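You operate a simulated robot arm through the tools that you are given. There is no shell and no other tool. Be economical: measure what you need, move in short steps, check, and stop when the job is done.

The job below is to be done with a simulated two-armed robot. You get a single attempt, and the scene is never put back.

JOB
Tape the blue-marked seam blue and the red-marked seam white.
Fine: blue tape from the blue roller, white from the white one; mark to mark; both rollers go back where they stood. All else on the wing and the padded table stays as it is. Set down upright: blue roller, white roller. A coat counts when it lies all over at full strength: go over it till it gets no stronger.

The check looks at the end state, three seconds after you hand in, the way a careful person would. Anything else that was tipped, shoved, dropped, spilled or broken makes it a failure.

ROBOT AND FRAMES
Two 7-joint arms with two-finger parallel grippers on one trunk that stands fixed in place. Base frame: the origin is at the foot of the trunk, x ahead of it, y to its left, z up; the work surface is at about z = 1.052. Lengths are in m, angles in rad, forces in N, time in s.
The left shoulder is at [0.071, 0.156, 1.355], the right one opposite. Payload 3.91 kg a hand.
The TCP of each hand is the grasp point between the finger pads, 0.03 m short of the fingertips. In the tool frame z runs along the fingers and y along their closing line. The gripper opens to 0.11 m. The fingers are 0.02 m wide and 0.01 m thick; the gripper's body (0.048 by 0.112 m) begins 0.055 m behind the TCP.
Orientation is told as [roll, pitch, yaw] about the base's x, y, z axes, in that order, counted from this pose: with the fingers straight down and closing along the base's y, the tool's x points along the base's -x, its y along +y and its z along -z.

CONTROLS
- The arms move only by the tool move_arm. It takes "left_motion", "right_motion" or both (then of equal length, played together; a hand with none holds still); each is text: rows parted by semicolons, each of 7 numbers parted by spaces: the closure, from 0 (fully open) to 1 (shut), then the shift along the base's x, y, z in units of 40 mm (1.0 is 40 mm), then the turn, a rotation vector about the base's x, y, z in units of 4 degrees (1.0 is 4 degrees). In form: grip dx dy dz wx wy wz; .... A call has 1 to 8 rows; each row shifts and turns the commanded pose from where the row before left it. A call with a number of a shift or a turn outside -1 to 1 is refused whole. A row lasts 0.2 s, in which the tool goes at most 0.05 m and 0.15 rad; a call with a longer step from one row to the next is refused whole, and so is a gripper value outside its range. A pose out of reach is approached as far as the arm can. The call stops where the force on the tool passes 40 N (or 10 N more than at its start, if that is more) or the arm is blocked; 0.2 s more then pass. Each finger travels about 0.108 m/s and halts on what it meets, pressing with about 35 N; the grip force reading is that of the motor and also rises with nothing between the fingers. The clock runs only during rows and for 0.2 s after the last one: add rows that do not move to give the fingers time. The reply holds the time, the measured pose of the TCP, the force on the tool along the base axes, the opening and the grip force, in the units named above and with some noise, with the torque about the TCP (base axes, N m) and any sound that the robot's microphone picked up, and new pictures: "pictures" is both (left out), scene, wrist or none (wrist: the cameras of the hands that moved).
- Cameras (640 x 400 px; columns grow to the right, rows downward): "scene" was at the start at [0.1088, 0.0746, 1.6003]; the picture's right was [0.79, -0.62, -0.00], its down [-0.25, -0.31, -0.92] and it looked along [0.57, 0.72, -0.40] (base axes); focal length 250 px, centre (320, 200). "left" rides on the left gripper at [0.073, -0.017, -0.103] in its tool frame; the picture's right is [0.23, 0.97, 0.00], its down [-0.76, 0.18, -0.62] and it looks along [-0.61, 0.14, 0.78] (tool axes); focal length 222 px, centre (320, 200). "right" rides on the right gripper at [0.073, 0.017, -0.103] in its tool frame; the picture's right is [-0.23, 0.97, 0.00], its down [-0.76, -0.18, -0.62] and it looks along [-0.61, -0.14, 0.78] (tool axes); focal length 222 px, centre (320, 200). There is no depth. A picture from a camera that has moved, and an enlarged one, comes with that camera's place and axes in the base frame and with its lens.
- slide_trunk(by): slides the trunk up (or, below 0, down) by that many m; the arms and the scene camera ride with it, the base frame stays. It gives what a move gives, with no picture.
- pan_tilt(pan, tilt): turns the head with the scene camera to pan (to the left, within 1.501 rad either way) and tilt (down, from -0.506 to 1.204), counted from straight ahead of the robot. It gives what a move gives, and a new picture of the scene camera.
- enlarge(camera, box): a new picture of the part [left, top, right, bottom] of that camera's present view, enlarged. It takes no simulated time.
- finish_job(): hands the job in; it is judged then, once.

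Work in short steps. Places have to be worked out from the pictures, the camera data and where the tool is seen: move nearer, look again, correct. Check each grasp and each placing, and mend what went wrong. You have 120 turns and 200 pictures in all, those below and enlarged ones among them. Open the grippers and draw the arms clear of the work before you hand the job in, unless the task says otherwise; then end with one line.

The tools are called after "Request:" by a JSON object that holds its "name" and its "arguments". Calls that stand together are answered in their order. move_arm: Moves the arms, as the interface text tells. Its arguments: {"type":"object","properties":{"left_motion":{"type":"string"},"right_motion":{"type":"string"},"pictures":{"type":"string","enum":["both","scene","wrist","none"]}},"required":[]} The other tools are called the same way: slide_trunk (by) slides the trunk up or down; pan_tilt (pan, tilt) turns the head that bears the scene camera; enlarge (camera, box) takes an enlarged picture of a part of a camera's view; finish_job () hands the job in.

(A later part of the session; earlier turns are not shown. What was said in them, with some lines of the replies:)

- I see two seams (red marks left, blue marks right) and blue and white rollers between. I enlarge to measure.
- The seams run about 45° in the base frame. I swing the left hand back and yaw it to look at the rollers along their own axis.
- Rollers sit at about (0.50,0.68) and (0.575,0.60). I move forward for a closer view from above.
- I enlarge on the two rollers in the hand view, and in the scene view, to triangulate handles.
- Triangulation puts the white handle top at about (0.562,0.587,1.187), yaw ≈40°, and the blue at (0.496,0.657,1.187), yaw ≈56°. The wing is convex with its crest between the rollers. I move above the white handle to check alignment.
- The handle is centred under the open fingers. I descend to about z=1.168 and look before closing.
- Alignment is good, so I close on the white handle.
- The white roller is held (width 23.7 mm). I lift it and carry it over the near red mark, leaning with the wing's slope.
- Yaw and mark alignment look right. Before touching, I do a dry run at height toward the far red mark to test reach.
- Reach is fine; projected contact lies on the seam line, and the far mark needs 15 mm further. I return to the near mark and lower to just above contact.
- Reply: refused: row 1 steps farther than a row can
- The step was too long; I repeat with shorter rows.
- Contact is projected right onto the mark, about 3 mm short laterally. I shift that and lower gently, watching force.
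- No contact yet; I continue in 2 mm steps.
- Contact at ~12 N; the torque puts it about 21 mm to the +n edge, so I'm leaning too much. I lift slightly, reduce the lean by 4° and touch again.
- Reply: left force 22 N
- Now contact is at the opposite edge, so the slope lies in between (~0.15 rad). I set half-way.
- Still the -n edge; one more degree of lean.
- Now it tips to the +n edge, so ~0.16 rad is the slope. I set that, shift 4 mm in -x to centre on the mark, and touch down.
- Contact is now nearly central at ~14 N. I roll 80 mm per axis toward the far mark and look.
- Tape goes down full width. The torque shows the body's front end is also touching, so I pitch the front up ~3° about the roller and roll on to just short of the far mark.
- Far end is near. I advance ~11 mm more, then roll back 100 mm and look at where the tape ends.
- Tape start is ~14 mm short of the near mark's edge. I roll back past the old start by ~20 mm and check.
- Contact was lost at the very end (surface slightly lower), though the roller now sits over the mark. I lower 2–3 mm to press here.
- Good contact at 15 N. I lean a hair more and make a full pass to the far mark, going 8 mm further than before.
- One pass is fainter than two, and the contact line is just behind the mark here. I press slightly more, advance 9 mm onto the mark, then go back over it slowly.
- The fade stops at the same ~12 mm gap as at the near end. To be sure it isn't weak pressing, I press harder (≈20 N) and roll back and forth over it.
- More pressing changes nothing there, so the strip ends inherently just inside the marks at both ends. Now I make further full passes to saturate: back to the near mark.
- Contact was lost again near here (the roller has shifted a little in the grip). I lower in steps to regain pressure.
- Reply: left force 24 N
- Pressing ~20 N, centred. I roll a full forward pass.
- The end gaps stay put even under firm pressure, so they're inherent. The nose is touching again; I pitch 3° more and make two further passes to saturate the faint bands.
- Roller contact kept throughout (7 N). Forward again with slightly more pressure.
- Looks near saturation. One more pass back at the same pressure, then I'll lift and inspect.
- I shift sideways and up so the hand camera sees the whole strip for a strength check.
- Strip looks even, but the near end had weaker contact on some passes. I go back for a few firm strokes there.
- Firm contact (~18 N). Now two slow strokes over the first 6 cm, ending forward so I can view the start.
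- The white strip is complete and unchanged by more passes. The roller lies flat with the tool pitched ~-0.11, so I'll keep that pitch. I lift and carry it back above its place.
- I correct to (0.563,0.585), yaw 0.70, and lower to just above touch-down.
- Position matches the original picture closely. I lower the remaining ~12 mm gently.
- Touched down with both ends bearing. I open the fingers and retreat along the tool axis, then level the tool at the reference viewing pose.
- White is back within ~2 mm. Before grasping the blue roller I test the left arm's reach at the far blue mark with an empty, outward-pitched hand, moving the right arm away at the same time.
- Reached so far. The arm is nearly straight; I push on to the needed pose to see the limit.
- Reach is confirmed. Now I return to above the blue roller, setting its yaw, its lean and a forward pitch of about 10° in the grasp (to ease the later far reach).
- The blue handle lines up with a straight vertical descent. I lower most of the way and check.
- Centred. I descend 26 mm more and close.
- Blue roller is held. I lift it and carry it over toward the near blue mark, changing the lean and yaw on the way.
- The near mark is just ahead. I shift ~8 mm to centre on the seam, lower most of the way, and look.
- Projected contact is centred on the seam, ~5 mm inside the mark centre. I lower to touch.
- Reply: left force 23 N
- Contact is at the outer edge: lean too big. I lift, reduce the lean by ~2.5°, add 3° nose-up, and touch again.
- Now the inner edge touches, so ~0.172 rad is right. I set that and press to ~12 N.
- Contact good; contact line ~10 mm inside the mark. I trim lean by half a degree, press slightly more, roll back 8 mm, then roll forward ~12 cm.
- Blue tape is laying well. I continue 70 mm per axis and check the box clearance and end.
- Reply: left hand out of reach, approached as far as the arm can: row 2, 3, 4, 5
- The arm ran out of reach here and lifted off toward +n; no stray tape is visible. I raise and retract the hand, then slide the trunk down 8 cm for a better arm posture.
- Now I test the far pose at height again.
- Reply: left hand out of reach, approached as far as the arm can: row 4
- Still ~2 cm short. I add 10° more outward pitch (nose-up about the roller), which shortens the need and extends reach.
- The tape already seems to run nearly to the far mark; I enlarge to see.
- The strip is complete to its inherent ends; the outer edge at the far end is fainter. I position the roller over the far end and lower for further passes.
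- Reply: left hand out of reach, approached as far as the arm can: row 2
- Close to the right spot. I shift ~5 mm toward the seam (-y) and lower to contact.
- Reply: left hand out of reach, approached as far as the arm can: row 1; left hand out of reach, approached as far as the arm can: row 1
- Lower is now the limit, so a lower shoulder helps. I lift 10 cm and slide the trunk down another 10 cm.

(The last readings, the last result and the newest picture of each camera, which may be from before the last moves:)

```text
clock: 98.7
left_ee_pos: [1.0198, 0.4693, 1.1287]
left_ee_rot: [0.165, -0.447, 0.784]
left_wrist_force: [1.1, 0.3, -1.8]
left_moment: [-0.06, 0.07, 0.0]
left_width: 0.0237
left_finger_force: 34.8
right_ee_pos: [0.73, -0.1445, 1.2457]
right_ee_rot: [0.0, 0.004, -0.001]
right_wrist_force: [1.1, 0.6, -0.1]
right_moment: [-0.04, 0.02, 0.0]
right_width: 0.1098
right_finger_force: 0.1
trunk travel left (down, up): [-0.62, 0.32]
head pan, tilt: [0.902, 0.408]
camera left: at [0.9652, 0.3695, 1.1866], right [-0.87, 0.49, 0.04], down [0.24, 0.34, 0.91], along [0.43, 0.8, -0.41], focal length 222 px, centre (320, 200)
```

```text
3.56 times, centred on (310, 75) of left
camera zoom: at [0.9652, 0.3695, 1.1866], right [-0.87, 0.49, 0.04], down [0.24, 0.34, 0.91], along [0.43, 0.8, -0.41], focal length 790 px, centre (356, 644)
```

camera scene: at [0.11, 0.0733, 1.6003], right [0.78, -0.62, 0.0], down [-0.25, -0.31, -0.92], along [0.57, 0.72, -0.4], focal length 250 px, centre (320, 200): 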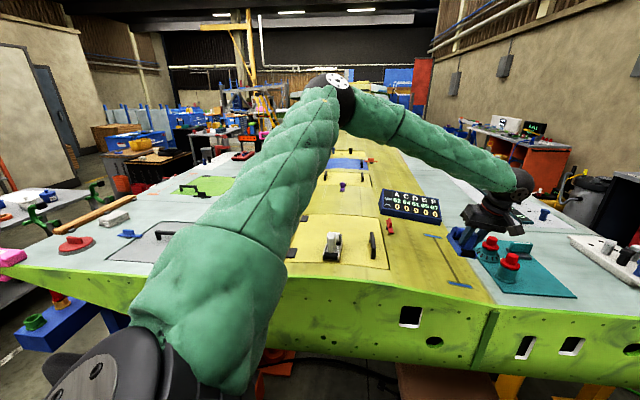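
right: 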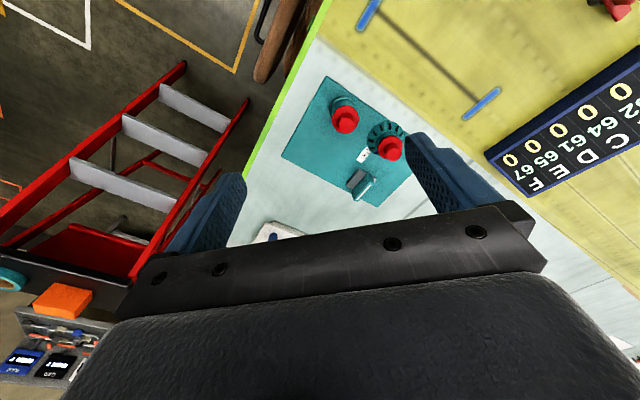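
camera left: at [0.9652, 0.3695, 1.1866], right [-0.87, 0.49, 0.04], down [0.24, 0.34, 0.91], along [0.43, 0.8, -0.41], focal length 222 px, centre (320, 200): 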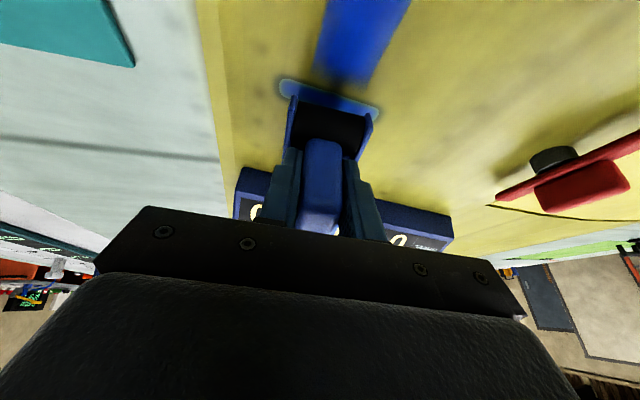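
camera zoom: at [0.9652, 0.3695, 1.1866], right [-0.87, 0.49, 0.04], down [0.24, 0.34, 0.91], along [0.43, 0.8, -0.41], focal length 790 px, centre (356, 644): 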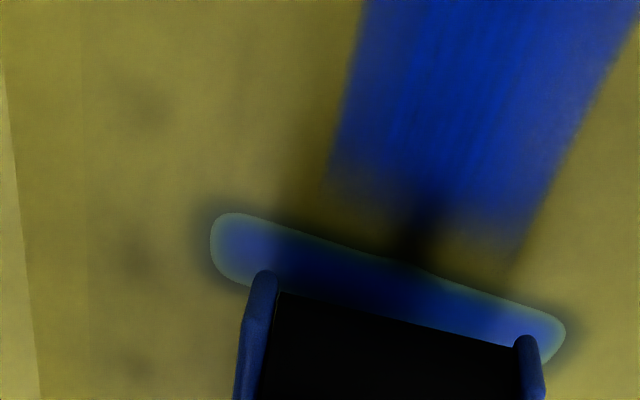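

Reach is fine now and alignment is good. I lower to contact.

Request:
{"name": "move_arm", "arguments": {"left_motion": "1 -0.05 0.05 -0.05 0 0 0;1 0 0 -0.06 0 0 0;1 0 0 0 0 0 0", "pictures": "none"}}

Request:
{"name": "move_arm", "arguments": {"left_motion": "1 0 0 -0.05 0 0 0;1 0 0 0 0 0 0", "pictures": "none"}}

Request:
{"name": "move_arm", "arguments": {"left_motion": "1 0 0 -0.05 0 0 0;1 0 0 0 0 0 0", "pictures": "none"}}

```text
clock: 99.5
left_ee_pos: [1.0179, 0.4713, 1.1256]
left_ee_rot: [0.164, -0.448, 0.784]
left_wrist_force: [0.4, -0.2, -1.9]
left_moment: [-0.08, 0.03, -0.02]
left_width: 0.0238
left_finger_force: 35.3
right_ee_pos: [0.7285, -0.1457, 1.2461]
right_ee_rot: [0.0, 0.002, 0.002]
right_wrist_force: [-0.3, -0.8, -0.5]
right_moment: [-0.01, -0.04, -0.01]
right_width: 0.1099
right_finger_force: 0.1
trunk travel left (down, up): [-0.62, 0.32]
head pan, tilt: [0.902, 0.408]
```

```text
clock: 100.1
left_ee_pos: [1.0183, 0.4713, 1.1248]
left_ee_rot: [0.166, -0.45, 0.784]
left_wrist_force: [0.2, 0.3, -1.6]
left_moment: [-0.04, 0.04, -0.01]
left_width: 0.024
left_finger_force: 35.4
right_ee_pos: [0.7287, -0.1446, 1.2454]
right_ee_rot: [0.0, 0.003, 0.001]
right_wrist_force: [-0.1, -1.0, 0.1]
right_moment: [-0.01, 0.02, -0.05]
right_width: 0.1099
right_finger_force: 0.0
trunk travel left (down, up): [-0.62, 0.32]
head pan, tilt: [0.902, 0.408]
```

```text
clock: 100.7
left_ee_pos: [1.0181, 0.4711, 1.1224]
left_ee_rot: [0.163, -0.448, 0.785]
left_wrist_force: [0.1, 0.4, -1.1]
left_moment: [-0.07, 0.08, 0.03]
left_width: 0.0238
left_finger_force: 34.9
right_ee_pos: [0.7271, -0.1445, 1.2458]
right_ee_rot: [0.0, 0.003, 0.001]
right_wrist_force: [-0.3, -0.5, -0.4]
right_moment: [-0.02, 0.0, -0.01]
right_width: 0.1099
right_finger_force: 0.1
trunk travel left (down, up): [-0.62, 0.32]
head pan, tilt: [0.902, 0.408]
```

Request:
{"name": "move_arm", "arguments": {"left_motion": "1 0 0 -0.05 0 0 0;1 0 0 0 0 0 0", "pictures": "none"}}

Request:
{"name": "move_arm", "arguments": {"left_motion": "1 0 0 -0.05 0 0 0;1 0 0 0 0 0 0", "pictures": "none"}}

Request:
{"name": "move_arm", "arguments": {"left_motion": "1 0 0 -0.04 0 0 0;1 0 0 0 0 0 0", "pictures": "none"}}

```text
clock: 101.3
left_ee_pos: [1.0169, 0.4708, 1.1219]
left_ee_rot: [0.16, -0.451, 0.785]
left_wrist_force: [5.3, 1.7, 9.2]
left_moment: [0.19, 0.14, -0.13]
left_width: 0.0239
left_finger_force: 34.5
right_ee_pos: [0.7288, -0.1459, 1.2457]
right_ee_rot: [-0.001, 0.001, 0.0]
right_wrist_force: [-0.4, -0.2, -0.1]
right_moment: [0.0, 0.0, 0.01]
right_width: 0.1101
right_finger_force: 0.0
trunk travel left (down, up): [-0.62, 0.32]
head pan, tilt: [0.902, 0.408]
```

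```text
clock: 101.9
left_ee_pos: [1.016, 0.4697, 1.1211]
left_ee_rot: [0.161, -0.45, 0.783]
left_wrist_force: [8.7, 1.1, 23.8]
left_moment: [0.37, 0.36, -0.19]
left_width: 0.0241
left_finger_force: 34.7
right_ee_pos: [0.7278, -0.1466, 1.2466]
right_ee_rot: [0.002, 0.001, -0.001]
right_wrist_force: [-0.8, 0.1, -0.9]
right_moment: [0.02, -0.04, 0.0]
right_width: 0.1099
right_finger_force: 0.0
trunk travel left (down, up): [-0.62, 0.32]
head pan, tilt: [0.902, 0.408]
```

```text
clock: 102.5
left_ee_pos: [1.0165, 0.4703, 1.1183]
left_ee_rot: [0.162, -0.451, 0.784]
left_wrist_force: [5.8, -0.9, 24.3]
left_moment: [0.32, 0.67, -0.08]
left_width: 0.0239
left_finger_force: 34.8
right_ee_pos: [0.7276, -0.1468, 1.2464]
right_ee_rot: [0.0, 0.0, 0.001]
right_wrist_force: [-0.3, -0.7, -0.2]
right_moment: [-0.02, -0.01, -0.02]
right_width: 0.1101
right_finger_force: 0.1
trunk travel left (down, up): [-0.62, 0.32]
head pan, tilt: [0.902, 0.408]
```

Firm contact but on the inner edge; I add ~1.2° lean, ease pressure slightly, then roll back toward the near mark.

Request:
{"name": "move_arm", "arguments": {"left_motion": "1 0 0 0.03 0.2 0.2 0;1 0 0 0 0 0 0", "pictures": "none"}}

Request:
{"name": "move_arm", "arguments": {"left_motion": "1 -0.3 -0.3 0 0 0 0;1 -0.4 -0.4 0 0 0 0;1 -0.4 -0.4 0 0 0 0;1 0 0 0 0 0 0", "pictures": "wrist"}}

Request:
{"name": "enlarge", "arguments": {"camera": "scene", "box": [410, 180, 530, 270]}}

```text
clock: 103.1
left_ee_pos: [1.0161, 0.4692, 1.118]
left_ee_rot: [0.187, -0.45, 0.774]
left_wrist_force: [1.4, -5.6, 16.2]
left_moment: [-0.73, -0.13, 0.01]
left_width: 0.0237
left_finger_force: 34.7
right_ee_pos: [0.7275, -0.1458, 1.247]
right_ee_rot: [0.003, -0.001, -0.002]
right_wrist_force: [0.5, 0.3, 0.2]
right_moment: [-0.02, 0.02, -0.03]
right_width: 0.1102
right_finger_force: 0.0
trunk travel left (down, up): [-0.62, 0.32]
head pan, tilt: [0.902, 0.408]
```

```text
clock: 104.1
left_ee_pos: [0.9724, 0.426, 1.1178]
left_ee_rot: [0.186, -0.448, 0.775]
left_wrist_force: [1.5, 0.1, 14.4]
left_moment: [-0.36, -0.1, 0.02]
left_width: 0.024
left_finger_force: 35.2
right_ee_pos: [0.7267, -0.1448, 1.2469]
right_ee_rot: [-0.001, 0.0, 0.0]
right_wrist_force: [0.0, -0.5, 1.1]
right_moment: [-0.03, -0.01, 0.02]
right_width: 0.11
right_finger_force: 0.0
trunk travel left (down, up): [-0.62, 0.32]
head pan, tilt: [0.902, 0.408]
camera left: at [0.918, 0.3259, 1.1741], right [-0.87, 0.49, 0.06], down [0.25, 0.33, 0.91], along [0.42, 0.81, -0.41], focal length 222 px, centre (320, 200)
```

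left: 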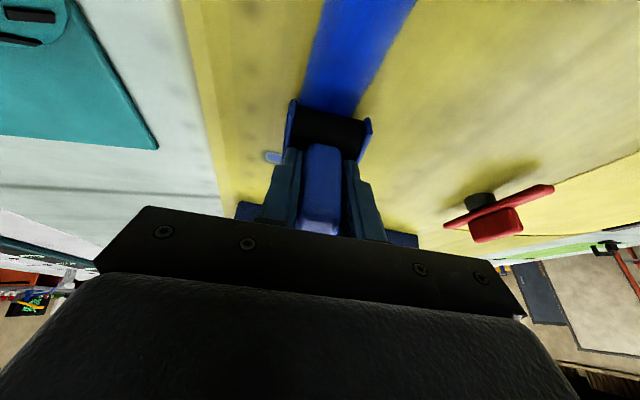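

```text
4.44 times, centred on (470, 225) of scene
camera zoom: at [0.1075, 0.0735, 1.4205], right [0.79, -0.62, 0.0], down [-0.25, -0.31, -0.92], along [0.57, 0.72, -0.4], focal length 1112 px, centre (-347, 89)
```

zoom: 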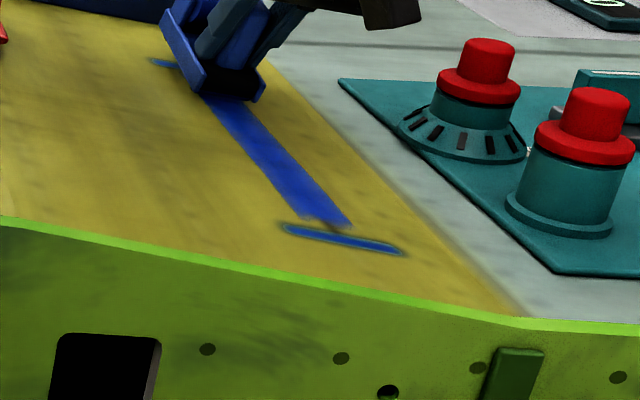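

I trim lean/yaw slightly and roll back all the way to the near mark.

Request:
{"name": "move_arm", "arguments": {"left_motion": "1 -0.3 -0.3 0 -0.1 -0.1 0.14;1 -0.42 -0.42 0 0 0 0;1 -0.42 -0.42 0 0 0 0;1 -0.44 -0.44 0 0 0 0;1 -0.44 -0.44 0 0 0 0;1 -0.44 -0.44 0 0 0 0;1 -0.44 -0.44 0 0 0 0;1 -0.44 -0.44 0 0 0 0", "pictures": "wrist"}}

Request:
{"name": "enlarge", "arguments": {"camera": "left", "box": [220, 20, 400, 130]}}

```text
clock: 105.9
left_ee_pos: [0.8376, 0.2934, 1.1179]
left_ee_rot: [0.174, -0.451, 0.787]
left_wrist_force: [1.6, 1.3, 12.6]
left_moment: [0.21, 0.42, -0.04]
left_width: 0.0239
left_finger_force: 34.8
right_ee_pos: [0.7275, -0.1457, 1.2454]
right_ee_rot: [-0.001, 0.0, 0.0]
right_wrist_force: [-0.2, 0.2, 0.4]
right_moment: [-0.01, 0.02, 0.0]
right_width: 0.1096
right_finger_force: 0.0
trunk travel left (down, up): [-0.62, 0.32]
head pan, tilt: [0.902, 0.408]
camera left: at [0.7847, 0.1926, 1.1745], right [-0.88, 0.48, 0.05], down [0.24, 0.34, 0.91], along [0.42, 0.81, -0.41], focal length 222 px, centre (320, 200)
```

left: 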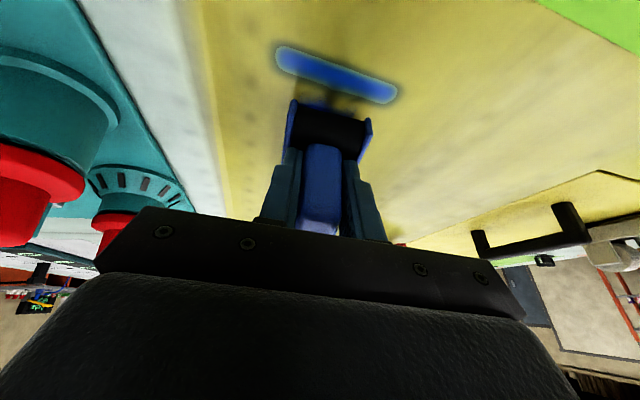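

```text
3.56 times, centred on (310, 75) of left
camera zoom: at [0.7847, 0.1926, 1.1745], right [-0.88, 0.48, 0.05], down [0.24, 0.34, 0.91], along [0.42, 0.81, -0.41], focal length 790 px, centre (356, 644)
```

zoom: 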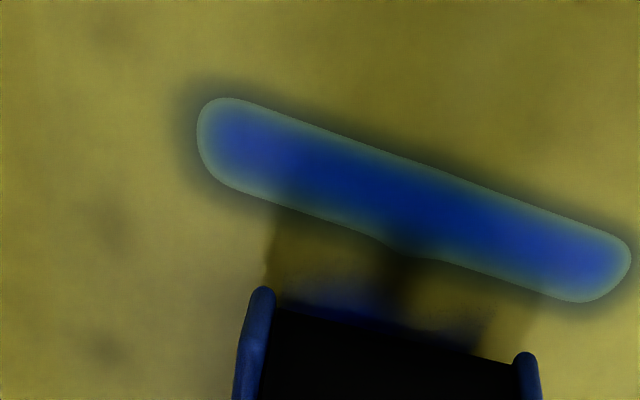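

Nearly flush contact along the run. I roll back 1 cm more, then make a full forward pass.

Request:
{"name": "move_arm", "arguments": {"left_motion": "1 -0.22 -0.22 0 0 0 0;1 0.4 0.4 0 0 0 0;1 0.7 0.7 0 0 0 0;1 0.7 0.7 0 0 0 0;1 0.75 0.75 0 0 0 0;1 0.75 0.75 0 0 0 0;1 0.75 0.75 0 0 0 0;1 0.6 0.6 0 0 0 0", "pictures": "none"}}

Request:
{"name": "enlarge", "arguments": {"camera": "left", "box": [220, 0, 400, 130]}}

Request:
{"name": "enlarge", "arguments": {"camera": "scene", "box": [430, 170, 510, 240]}}

```text
clock: 107.7
left_ee_pos: [1.0155, 0.4704, 1.117]
left_ee_rot: [0.175, -0.45, 0.79]
left_wrist_force: [4.1, -2.8, 7.1]
left_moment: [-0.06, 0.11, 0.04]
left_width: 0.0238
left_finger_force: 34.9
right_ee_pos: [0.729, -0.1459, 1.2459]
right_ee_rot: [0.001, 0.002, 0.001]
right_wrist_force: [-0.1, 0.4, -0.5]
right_moment: [-0.05, -0.02, 0.01]
right_width: 0.1103
right_finger_force: 0.1
trunk travel left (down, up): [-0.62, 0.32]
head pan, tilt: [0.902, 0.408]
```

```text
3.08 times, centred on (310, 65) of left
camera zoom: at [0.9634, 0.3699, 1.1742], right [-0.88, 0.48, 0.05], down [0.24, 0.34, 0.91], along [0.42, 0.81, -0.41], focal length 684 px, centre (351, 615)
```

zoom: 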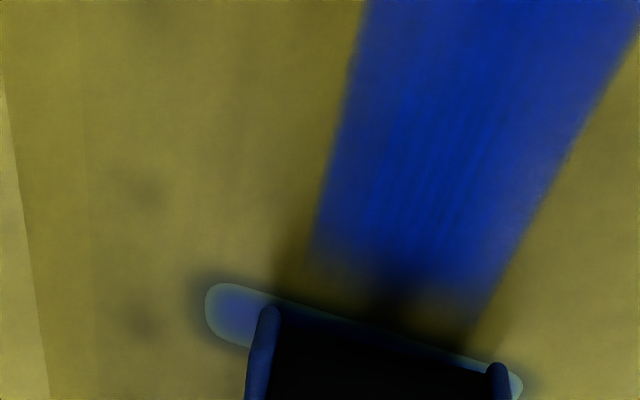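

```text
5.71 times, centred on (470, 205) of scene
camera zoom: at [0.1086, 0.0737, 1.4205], right [0.79, -0.62, 0.0], down [-0.25, -0.31, -0.92], along [0.57, 0.72, -0.4], focal length 1430 px, centre (-537, 171)
```

zoom: 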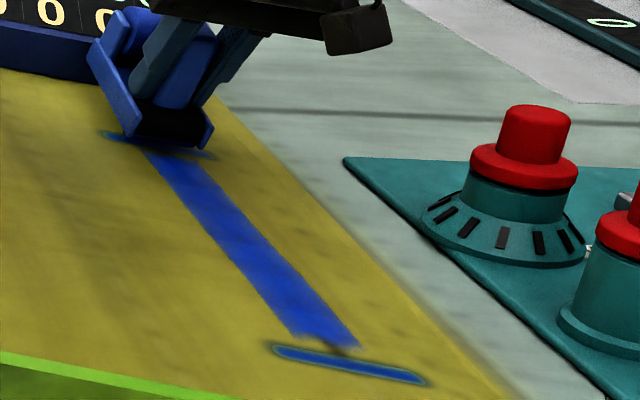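

Strip is strong; two more passes for saturation: back fully.

Request:
{"name": "move_arm", "arguments": {"left_motion": "1 -0.3 -0.3 -0.02 0 0 0;1 -0.65 -0.65 0 0 0 0;1 -0.65 -0.65 0 0 0 0;1 -0.65 -0.65 0 0 0 0;1 -0.65 -0.65 0 0 0 0;1 -0.65 -0.65 0 0 0 0;1 -0.65 -0.65 0 0 0 0;1 -0.45 -0.45 0 0 0 0", "pictures": "none"}}

Request:
{"name": "move_arm", "arguments": {"left_motion": "1 0 0 0 0 0 0;1 0.45 0.45 0 0 0 0;1 0.65 0.65 0 0 0 0;1 0.65 0.65 0 0 0 0;1 0.7 0.7 0 0 0 0;1 0.7 0.7 0 0 0 0;1 0.75 0.75 0 0 0 0;1 0.75 0.75 0 0 0 0", "pictures": "none"}}

Request:
{"name": "enlarge", "arguments": {"camera": "scene", "box": [430, 170, 510, 240]}}

```text
clock: 109.5
left_ee_pos: [0.8318, 0.2851, 1.1173]
left_ee_rot: [0.176, -0.449, 0.79]
left_wrist_force: [4.1, 0.1, 13.0]
left_moment: [0.19, 0.34, -0.05]
left_width: 0.0238
left_finger_force: 35.1
right_ee_pos: [0.7277, -0.1459, 1.2457]
right_ee_rot: [0.001, 0.002, 0.0]
right_wrist_force: [0.2, 0.5, -0.5]
right_moment: [0.03, -0.01, 0.0]
right_width: 0.1099
right_finger_force: 0.1
trunk travel left (down, up): [-0.62, 0.32]
head pan, tilt: [0.902, 0.408]
```

```text
clock: 111.3
left_ee_pos: [1.0179, 0.4699, 1.1168]
left_ee_rot: [0.173, -0.449, 0.79]
left_wrist_force: [5.3, -2.6, 10.8]
left_moment: [0.01, 0.22, 0.01]
left_width: 0.0237
left_finger_force: 35.0
right_ee_pos: [0.7271, -0.1468, 1.2463]
right_ee_rot: [0.0, 0.0, -0.001]
right_wrist_force: [0.3, 0.0, 0.1]
right_moment: [0.02, -0.01, 0.01]
right_width: 0.1099
right_finger_force: 0.1
trunk travel left (down, up): [-0.62, 0.32]
head pan, tilt: [0.902, 0.408]
```

```text
5.71 times, centred on (470, 205) of scene
camera zoom: at [0.1078, 0.073, 1.4207], right [0.78, -0.62, 0.0], down [-0.25, -0.31, -0.92], along [0.57, 0.72, -0.4], focal length 1430 px, centre (-537, 171)
```

zoom: 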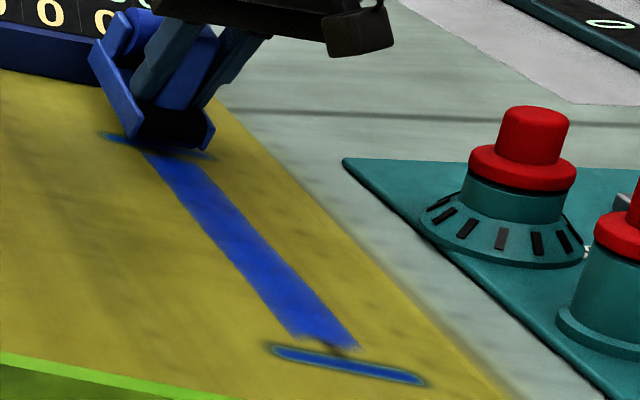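

Unchanged, so nearly saturated. I check the near start: roll back there, stroke twice, and view the start from the hand camera.

Request:
{"name": "move_arm", "arguments": {"left_motion": "1 -0.3 -0.3 0 0 0 0;1 -0.65 -0.65 0 0 0 0;1 -0.65 -0.65 0 0 0 0;1 -0.65 -0.65 0 0 0 0;1 -0.65 -0.65 0 0 0 0;1 -0.65 -0.65 0 0 0 0;1 -0.65 -0.65 0 0 0 0;1 -0.5 -0.5 0 0 0 0", "pictures": "none"}}

Request:
{"name": "move_arm", "arguments": {"left_motion": "1 0.35 0.35 0 0 0 0;1 0.35 0.35 0 0 0 0;1 -0.35 -0.35 0 0 0 0;1 -0.35 -0.35 0 0 0 0;1 0.4 0.4 0 0 0 0;1 0.5 0.5 0 0 0 0;1 0.5 0.5 0 0 0 0;1 0.3 0.3 0 0 0 0", "pictures": "none"}}

Request:
{"name": "enlarge", "arguments": {"camera": "left", "box": [220, 0, 440, 130]}}

Request:
{"name": "enlarge", "arguments": {"camera": "scene", "box": [455, 200, 515, 250]}}

```text
clock: 113.1
left_ee_pos: [0.8283, 0.2816, 1.1175]
left_ee_rot: [0.174, -0.448, 0.789]
left_wrist_force: [3.6, 1.2, 16.0]
left_moment: [0.24, 0.45, -0.08]
left_width: 0.0239
left_finger_force: 35.1
right_ee_pos: [0.7269, -0.1466, 1.245]
right_ee_rot: [0.002, 0.0, 0.0]
right_wrist_force: [0.1, 0.6, 0.7]
right_moment: [-0.03, -0.03, -0.02]
right_width: 0.1101
right_finger_force: 0.1
trunk travel left (down, up): [-0.62, 0.32]
head pan, tilt: [0.902, 0.408]
```

```text
clock: 114.9
left_ee_pos: [0.8963, 0.3514, 1.1167]
left_ee_rot: [0.175, -0.448, 0.789]
left_wrist_force: [1.0, -3.9, 9.6]
left_moment: [-0.12, 0.46, 0.15]
left_width: 0.0237
left_finger_force: 35.0
right_ee_pos: [0.7267, -0.1456, 1.2468]
right_ee_rot: [0.001, 0.001, 0.0]
right_wrist_force: [0.2, -1.0, -0.4]
right_moment: [-0.01, 0.02, 0.04]
right_width: 0.11
right_finger_force: 0.1
trunk travel left (down, up): [-0.62, 0.32]
head pan, tilt: [0.902, 0.408]
```

```text
2.91 times, centred on (330, 65) of left
camera zoom: at [0.8423, 0.2503, 1.1738], right [-0.88, 0.48, 0.05], down [0.24, 0.34, 0.91], along [0.42, 0.81, -0.41], focal length 646 px, centre (291, 593)
```

zoom: 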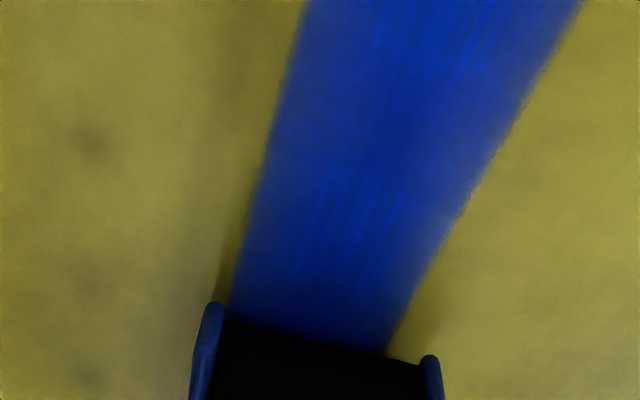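

```text
8.00 times, centred on (485, 225) of scene
camera zoom: at [0.1076, 0.0732, 1.4205], right [0.79, -0.62, 0.0], down [-0.25, -0.31, -0.92], along [0.57, 0.72, -0.4], focal length 2002 px, centre (-1000, 0)
```

zoom: 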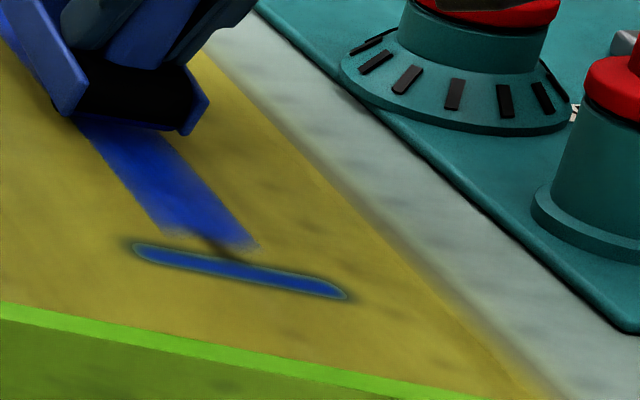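

Both strips are complete. I lift the roller and slide the trunk back up (which also raises the hand).

Request:
{"name": "move_arm", "arguments": {"left_motion": "1 0 0 0.8 0 0 0;1 -0.3 -0.3 0.9 0 0 0;1 0 0 0 0 0 0", "pictures": "none"}}

Request:
{"name": "slide_trunk", "arguments": {"by": 0.18}}

```text
clock: 115.7
left_ee_pos: [0.887, 0.3392, 1.1843]
left_ee_rot: [0.175, -0.445, 0.79]
left_wrist_force: [-0.5, 0.4, -2.1]
left_moment: [-0.04, 0.09, -0.03]
left_width: 0.0238
left_finger_force: 35.4
right_ee_pos: [0.7291, -0.1451, 1.2444]
right_ee_rot: [0.001, 0.001, 0.002]
right_wrist_force: [-0.4, 0.3, 0.6]
right_moment: [-0.02, 0.05, -0.02]
right_width: 0.1102
right_finger_force: 0.1
trunk travel left (down, up): [-0.62, 0.32]
head pan, tilt: [0.902, 0.408]
```

```text
clock: 117.7
left_ee_pos: [0.8867, 0.3379, 1.3646]
left_ee_rot: [0.176, -0.446, 0.789]
left_wrist_force: [0.2, -0.2, -2.5]
left_moment: [-0.04, 0.07, -0.02]
left_width: 0.0238
left_finger_force: 34.8
right_ee_pos: [0.7279, -0.1463, 1.4257]
right_ee_rot: [0.0, 0.002, -0.001]
right_wrist_force: [0.1, 0.4, 0.2]
right_moment: [-0.03, -0.03, 0.04]
right_width: 0.1101
right_finger_force: 0.1
trunk travel left (down, up): [-0.8, 0.14]
head pan, tilt: [0.902, 0.408]
```

I carry the blue roller back above its place, restoring yaw, lean and pitch.

Request:
{"name": "move_arm", "arguments": {"left_motion": "1 -0.76 0.62 0 -0.6 -0.04 0.2;1 -0.76 0.62 0 -0.6 -0.04 0.2;1 -0.76 0.62 0 -0.6 -0.04 0.2;1 -0.76 0.62 0 -0.6 -0.04 0.2;1 -0.76 0.62 0 -0.6 -0.04 0.2;1 -0.76 0.62 0 -0.6 -0.04 0.2;1 -0.76 0.62 0 -0.6 -0.04 0.2;1 -0.76 0.62 0 -0.6 -0.04 0.2", "pictures": "none"}}

Request:
{"name": "move_arm", "arguments": {"left_motion": "1 -0.76 0.62 0 0 0 0;1 -0.76 0.62 0 0 0 0;1 -0.76 0.62 0 0 0 0;1 -0.76 0.62 -0.5 0 0 0;1 -0.75 0.62 -0.9 0 0 0;1 0 0 -0.9 0 0 0;1 0 0 0 0 0 0", "pictures": "wrist"}}

Request:
{"name": "enlarge", "arguments": {"camera": "scene", "box": [270, 195, 370, 265]}}

```text
clock: 119.5
left_ee_pos: [0.6419, 0.5353, 1.3651]
left_ee_rot: [-0.069, -0.201, 0.98]
left_wrist_force: [-0.2, -0.2, -1.5]
left_moment: [-0.06, 0.01, -0.01]
left_width: 0.0236
left_finger_force: 35.3
right_ee_pos: [0.7257, -0.1439, 1.4261]
right_ee_rot: [0.0, 0.001, 0.001]
right_wrist_force: [-0.2, -0.1, 0.7]
right_moment: [-0.01, -0.04, 0.02]
right_width: 0.11
right_finger_force: 0.1
trunk travel left (down, up): [-0.8, 0.14]
head pan, tilt: [0.902, 0.408]
```

```text
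refused: row 5 steps farther than a row can; nothing moved
```

```text
5.71 times, centred on (320, 230) of scene
camera zoom: at [0.1069, 0.0766, 1.6004], right [0.78, -0.62, 0.0], down [-0.25, -0.31, -0.92], along [0.57, 0.72, -0.4], focal length 1430 px, centre (320, 29)
```

zoom: 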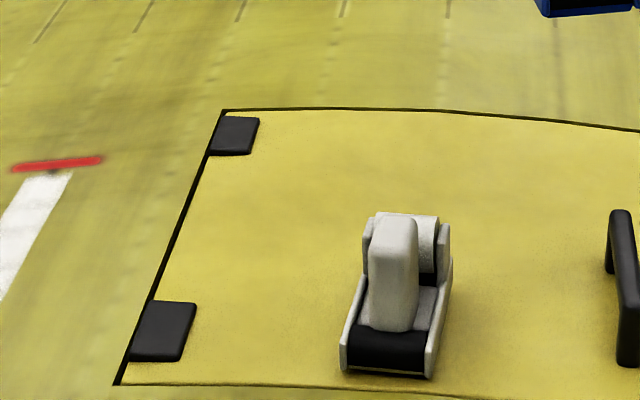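

A row was too long; I repeat it with the descent separate.

Request:
{"name": "move_arm", "arguments": {"left_motion": "1 -0.76 0.62 0 0 0 0;1 -0.76 0.62 0 0 0 0;1 -0.76 0.62 0 0 0 0;1 -0.76 0.62 0 0 0 0;1 -0.71 0.62 0 0 0 0;1 0 0 -1 0 0 0;1 0 0 -1 0 0 0;1 0 0 -0.7 0 0 0", "pictures": "wrist"}}

Request:
{"name": "enlarge", "arguments": {"camera": "scene", "box": [280, 195, 380, 265]}}

```text
clock: 121.3
left_ee_pos: [0.491, 0.6605, 1.2598]
left_ee_rot: [-0.069, -0.203, 0.978]
left_wrist_force: [0.0, -0.2, -1.5]
left_moment: [-0.04, 0.02, -0.02]
left_width: 0.0239
left_finger_force: 34.2
right_ee_pos: [0.7262, -0.146, 1.4281]
right_ee_rot: [0.0, 0.001, 0.001]
right_wrist_force: [0.4, -0.4, 0.9]
right_moment: [0.01, -0.02, -0.01]
right_width: 0.1098
right_finger_force: 0.1
trunk travel left (down, up): [-0.8, 0.14]
head pan, tilt: [0.902, 0.408]
camera left: at [0.4463, 0.5788, 1.3465], right [-0.92, 0.37, -0.11], down [0.16, 0.64, 0.75], along [0.35, 0.67, -0.65], focal length 222 px, centre (320, 200)
```

left: 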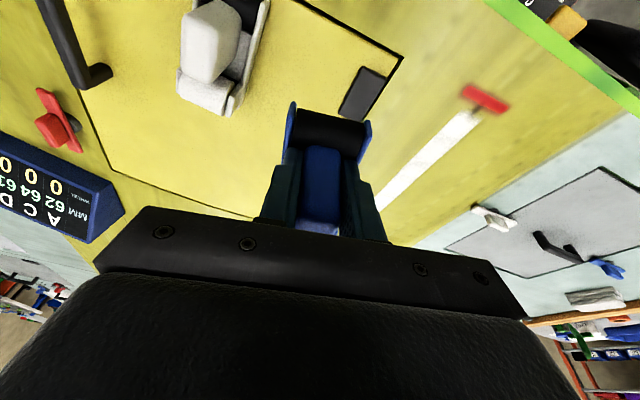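

```text
5.71 times, centred on (330, 230) of scene
camera zoom: at [0.1072, 0.0742, 1.6005], right [0.79, -0.62, 0.0], down [-0.25, -0.31, -0.92], along [0.57, 0.72, -0.4], focal length 1430 px, centre (263, 29)
```

zoom: 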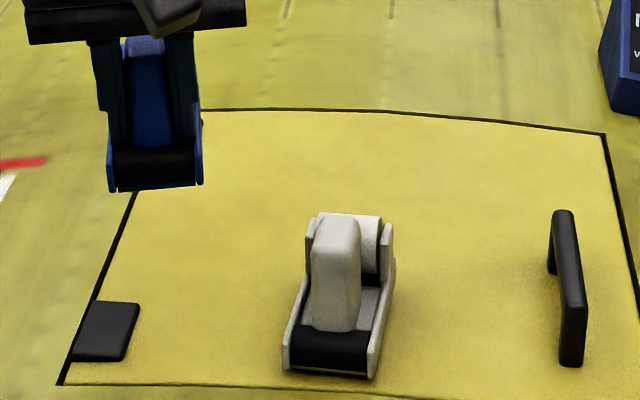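

I lower to about 1 cm above touch-down and compare with the original picture.

Request:
{"name": "move_arm", "arguments": {"left_motion": "1 0 0 -0.9 0 0 0;1 0 0 -0.8 0 0 0;1 0 0 -0.45 0 0 0;1 0 0 0 0 0 0", "pictures": "none"}}

Request:
{"name": "enlarge", "arguments": {"camera": "scene", "box": [280, 195, 380, 265]}}

```text
clock: 122.3
left_ee_pos: [0.4919, 0.6598, 1.1733]
left_ee_rot: [-0.068, -0.203, 0.978]
left_wrist_force: [0.2, -0.2, -2.5]
left_moment: [-0.07, 0.04, -0.01]
left_width: 0.0237
left_finger_force: 35.3
right_ee_pos: [0.7263, -0.146, 1.4259]
right_ee_rot: [0.0, 0.001, 0.0]
right_wrist_force: [-0.6, 0.3, -0.6]
right_moment: [-0.02, -0.02, -0.02]
right_width: 0.11
right_finger_force: 0.0
trunk travel left (down, up): [-0.8, 0.14]
head pan, tilt: [0.902, 0.408]
```

```text
5.71 times, centred on (330, 230) of scene
camera zoom: at [0.1082, 0.0744, 1.6004], right [0.79, -0.62, 0.0], down [-0.25, -0.31, -0.92], along [0.57, 0.72, -0.4], focal length 1430 px, centre (263, 29)
```

zoom: 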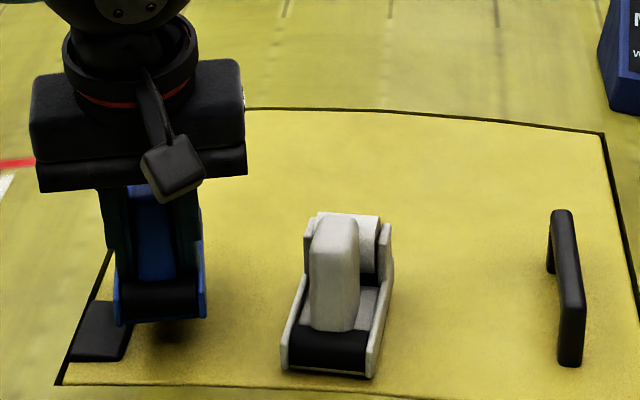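

It needs ~20 mm more down, 2 mm right and a slightly smaller lean. I apply that and lower.

Request:
{"name": "move_arm", "arguments": {"left_motion": "1 0.04 -0.03 -0.2 0.3 0.45 0;1 0 0 -0.15 0 0 0;1 0 0 0 0 0 0", "pictures": "none"}}

Request:
{"name": "move_arm", "arguments": {"left_motion": "1 0 0 -0.06 0 0 0;1 0 0 0 0 0 0", "pictures": "none"}}

Request:
{"name": "enlarge", "arguments": {"camera": "scene", "box": [280, 195, 380, 265]}}

```text
clock: 123.1
left_ee_pos: [0.4958, 0.658, 1.1602]
left_ee_rot: [-0.029, -0.203, 0.973]
left_wrist_force: [0.2, -0.6, -2.2]
left_moment: [-0.04, 0.04, -0.02]
left_width: 0.0239
left_finger_force: 35.1
right_ee_pos: [0.7274, -0.1448, 1.4255]
right_ee_rot: [0.001, 0.0, 0.001]
right_wrist_force: [-0.1, 0.5, -0.5]
right_moment: [0.0, -0.03, 0.02]
right_width: 0.1099
right_finger_force: 0.1
trunk travel left (down, up): [-0.8, 0.14]
head pan, tilt: [0.902, 0.408]
```

```text
clock: 123.7
left_ee_pos: [0.495, 0.66, 1.1556]
left_ee_rot: [-0.03, -0.201, 0.973]
left_wrist_force: [-0.1, 0.2, -1.8]
left_moment: [-0.05, 0.02, 0.03]
left_width: 0.024
left_finger_force: 35.0
right_ee_pos: [0.7288, -0.1454, 1.4262]
right_ee_rot: [0.0, 0.001, 0.0]
right_wrist_force: [-0.7, -0.7, 0.5]
right_moment: [-0.02, -0.02, 0.0]
right_width: 0.1101
right_finger_force: 0.0
trunk travel left (down, up): [-0.8, 0.14]
head pan, tilt: [0.902, 0.408]
```

```text
5.71 times, centred on (330, 230) of scene
camera zoom: at [0.1088, 0.0744, 1.6003], right [0.79, -0.62, 0.0], down [-0.25, -0.31, -0.92], along [0.57, 0.72, -0.4], focal length 1430 px, centre (263, 29)
```

zoom: 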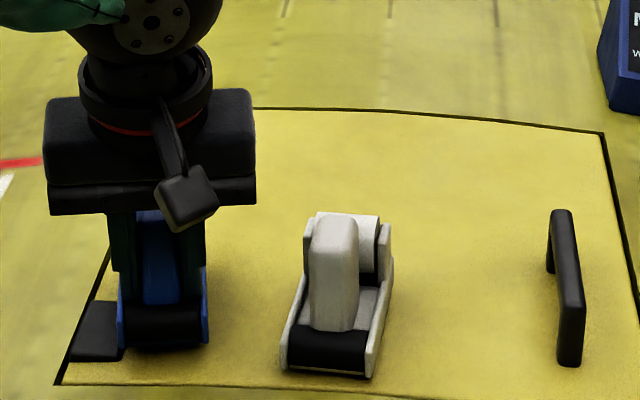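

Request:
{"name": "move_arm", "arguments": {"left_motion": "1 0 0 -0.06 0 0 0;1 0 0 0 0 0 0", "pictures": "none"}}

Request:
{"name": "move_arm", "arguments": {"left_motion": "1 0 0 -0.05 0 0 0;1 0 0 0 0 0 0", "pictures": "none"}}

Request:
{"name": "enlarge", "arguments": {"camera": "scene", "box": [280, 195, 380, 265]}}

```text
clock: 124.3
left_ee_pos: [0.4957, 0.6597, 1.1544]
left_ee_rot: [-0.029, -0.202, 0.973]
left_wrist_force: [0.3, 0.5, 0.0]
left_moment: [0.03, -0.07, 0.02]
left_width: 0.0237
left_finger_force: 35.2
right_ee_pos: [0.7287, -0.1445, 1.4252]
right_ee_rot: [0.0, 0.0, 0.0]
right_wrist_force: [0.4, -0.1, -0.4]
right_moment: [0.01, -0.01, -0.02]
right_width: 0.1099
right_finger_force: 0.0
trunk travel left (down, up): [-0.8, 0.14]
head pan, tilt: [0.902, 0.408]
```

```text
clock: 124.9
left_ee_pos: [0.4934, 0.659, 1.1538]
left_ee_rot: [-0.029, -0.203, 0.972]
left_wrist_force: [1.4, 1.7, 11.0]
left_moment: [0.65, -0.87, 0.07]
left_width: 0.0238
left_finger_force: 35.3
right_ee_pos: [0.7279, -0.1455, 1.4265]
right_ee_rot: [0.0, 0.0, 0.0]
right_wrist_force: [-0.3, 0.4, -0.1]
right_moment: [-0.02, -0.02, 0.01]
right_width: 0.1101
right_finger_force: 0.1
trunk travel left (down, up): [-0.8, 0.14]
head pan, tilt: [0.902, 0.408]
```

```text
5.71 times, centred on (330, 230) of scene
camera zoom: at [0.1079, 0.0735, 1.6006], right [0.79, -0.62, 0.0], down [-0.25, -0.31, -0.92], along [0.57, 0.72, -0.4], focal length 1430 px, centre (263, 29)
```

zoom: 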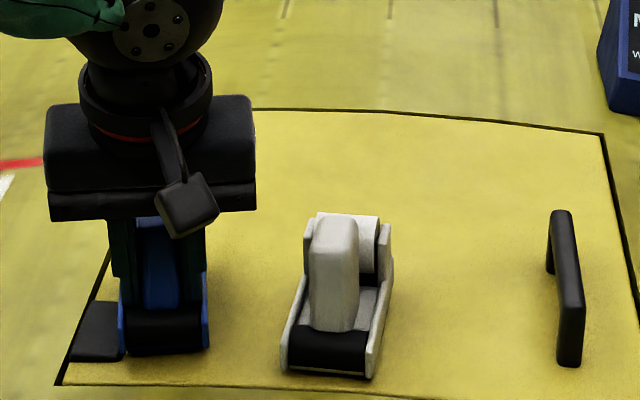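

The nose touches first, so I pitch 2.5° nose-up, then press lightly so it stands flat.

Request:
{"name": "move_arm", "arguments": {"left_motion": "1 -0.04 -0.05 0.03 0.5 -0.36 0;1 0 0 -0.04 0 0 0;1 0 0 0 0 0 0", "pictures": "none"}}

```text
clock: 125.7
left_ee_pos: [0.4925, 0.6563, 1.153]
left_ee_rot: [-0.031, -0.25, 0.974]
left_wrist_force: [4.7, 4.6, 24.4]
left_moment: [-0.68, -0.42, 0.24]
left_width: 0.0242
left_finger_force: 35.1
right_ee_pos: [0.7266, -0.1468, 1.4271]
right_ee_rot: [0.0, 0.0, 0.0]
right_wrist_force: [0.8, 0.2, 0.1]
right_moment: [0.0, -0.02, 0.01]
right_width: 0.11
right_finger_force: 0.1
trunk travel left (down, up): [-0.8, 0.14]
head pan, tilt: [0.902, 0.408]
```

Both ends bear now. I ease off, open, and retreat along the tool axis.

Request:
{"name": "move_arm", "arguments": {"left_motion": "1 0 0 0.03 0 0 0;0.8 0 0 0 0 0 0;0.6 0 0 0 0 0 0;0.4 0 0 0 0 0 0;0.25 0 0 0 0 0 0;0.25 -0.07 -0.1 0.5 0 0 0;0.25 -0.13 -0.19 0.9 0 0 0;0.25 -0.13 -0.19 0.9 0 0 0", "pictures": "wrist"}}

Request:
{"name": "enlarge", "arguments": {"camera": "scene", "box": [280, 195, 380, 265]}}

```text
clock: 127.5
left_ee_pos: [0.4783, 0.6359, 1.245]
left_ee_rot: [-0.028, -0.244, 0.974]
left_wrist_force: [0.1, 0.2, 0.5]
left_moment: [0.02, 0.03, -0.01]
left_width: 0.0827
left_finger_force: 0.0
right_ee_pos: [0.7278, -0.1463, 1.4251]
right_ee_rot: [0.0, -0.002, 0.001]
right_wrist_force: [-0.1, 0.3, -0.1]
right_moment: [-0.01, -0.01, 0.02]
right_width: 0.1103
right_finger_force: 0.1
trunk travel left (down, up): [-0.8, 0.14]
head pan, tilt: [0.902, 0.408]
camera left: at [0.4333, 0.5502, 1.3277], right [-0.92, 0.37, -0.08], down [0.17, 0.6, 0.78], along [0.34, 0.71, -0.62], focal length 222 px, centre (320, 200)
```

left: 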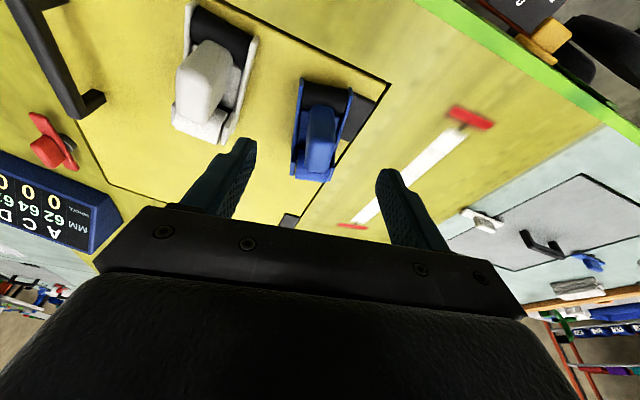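

```text
5.71 times, centred on (330, 230) of scene
camera zoom: at [0.1081, 0.0736, 1.6003], right [0.78, -0.62, 0.0], down [-0.25, -0.31, -0.92], along [0.57, 0.72, -0.4], focal length 1430 px, centre (263, 29)
```

zoom: 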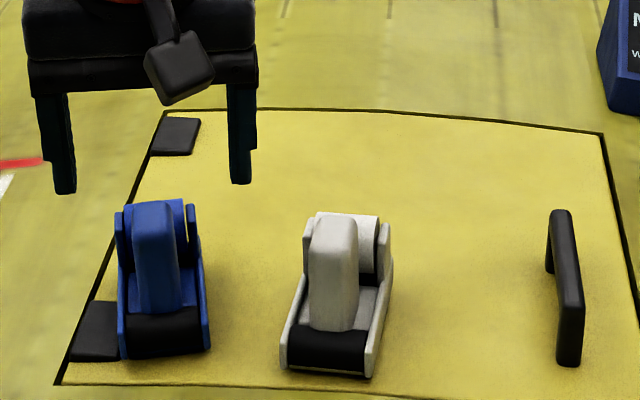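

Both rollers stand upright within a few millimetres of their places. I open fully, raise the hand clear, and take a last look.

Request:
{"name": "move_arm", "arguments": {"left_motion": "0.1 -0.1 -0.1 0.9 0 0 0;0 0 0 1 0 0 0;0 0 0 1 0 0 0;0 0 0 1 0 0 0;0 -0.5 0.6 0.8 0 0 0;0 -0.6 0.7 0 0 0 0;0 -0.6 0.7 0 0 0 0;0 0 0 0 0 0 0", "pictures": "scene"}}

Request:
{"name": "enlarge", "arguments": {"camera": "scene", "box": [220, 190, 480, 300]}}

```text
clock: 129.3
left_ee_pos: [0.4086, 0.7127, 1.4344]
left_ee_rot: [-0.029, -0.244, 0.971]
left_wrist_force: [0.3, 0.3, -0.1]
left_moment: [-0.02, 0.04, 0.01]
left_width: 0.1097
left_finger_force: 0.1
right_ee_pos: [0.7281, -0.1449, 1.4249]
right_ee_rot: [0.0, 0.002, 0.0]
right_wrist_force: [-0.5, 0.4, 0.8]
right_moment: [0.01, 0.0, 0.03]
right_width: 0.1098
right_finger_force: 0.1
trunk travel left (down, up): [-0.8, 0.14]
head pan, tilt: [0.902, 0.408]
camera scene: at [0.1092, 0.0739, 1.6003], right [0.79, -0.62, 0.0], down [-0.25, -0.31, -0.92], along [0.57, 0.72, -0.4], focal length 250 px, centre (320, 200)
```

scene: 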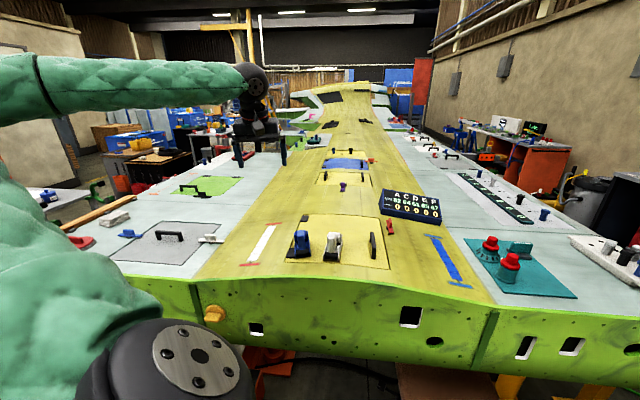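

```text
2.46 times, centred on (350, 245) of scene
camera zoom: at [0.1092, 0.0739, 1.6003], right [0.79, -0.62, 0.0], down [-0.25, -0.31, -0.92], along [0.57, 0.72, -0.4], focal length 616 px, centre (246, 89)
```

zoom: 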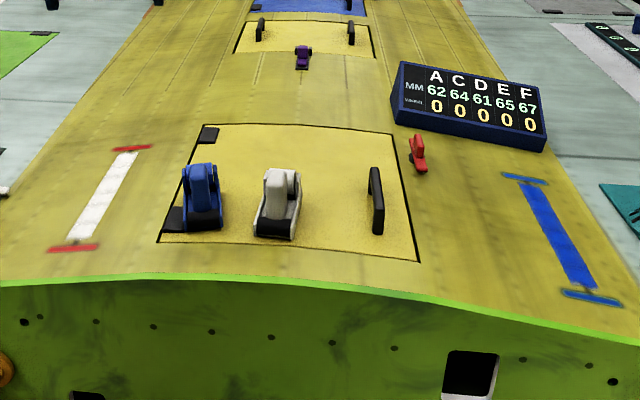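

Both seams are taped, both rollers stand upright at their places, nothing else has been disturbed, and the arms are clear. I hand in.

Request:
{"name": "finish_job", "arguments": {}}

```text
The job is handed in.
```

I taped the blue-marked seam blue and the red-marked seam white. Both strips stop about 1 cm short of the marks at each end, and going over those ends again more firmly did not lengthen them. Both rollers stand upright within a few millimetres of where they were, each turned by a few degrees.
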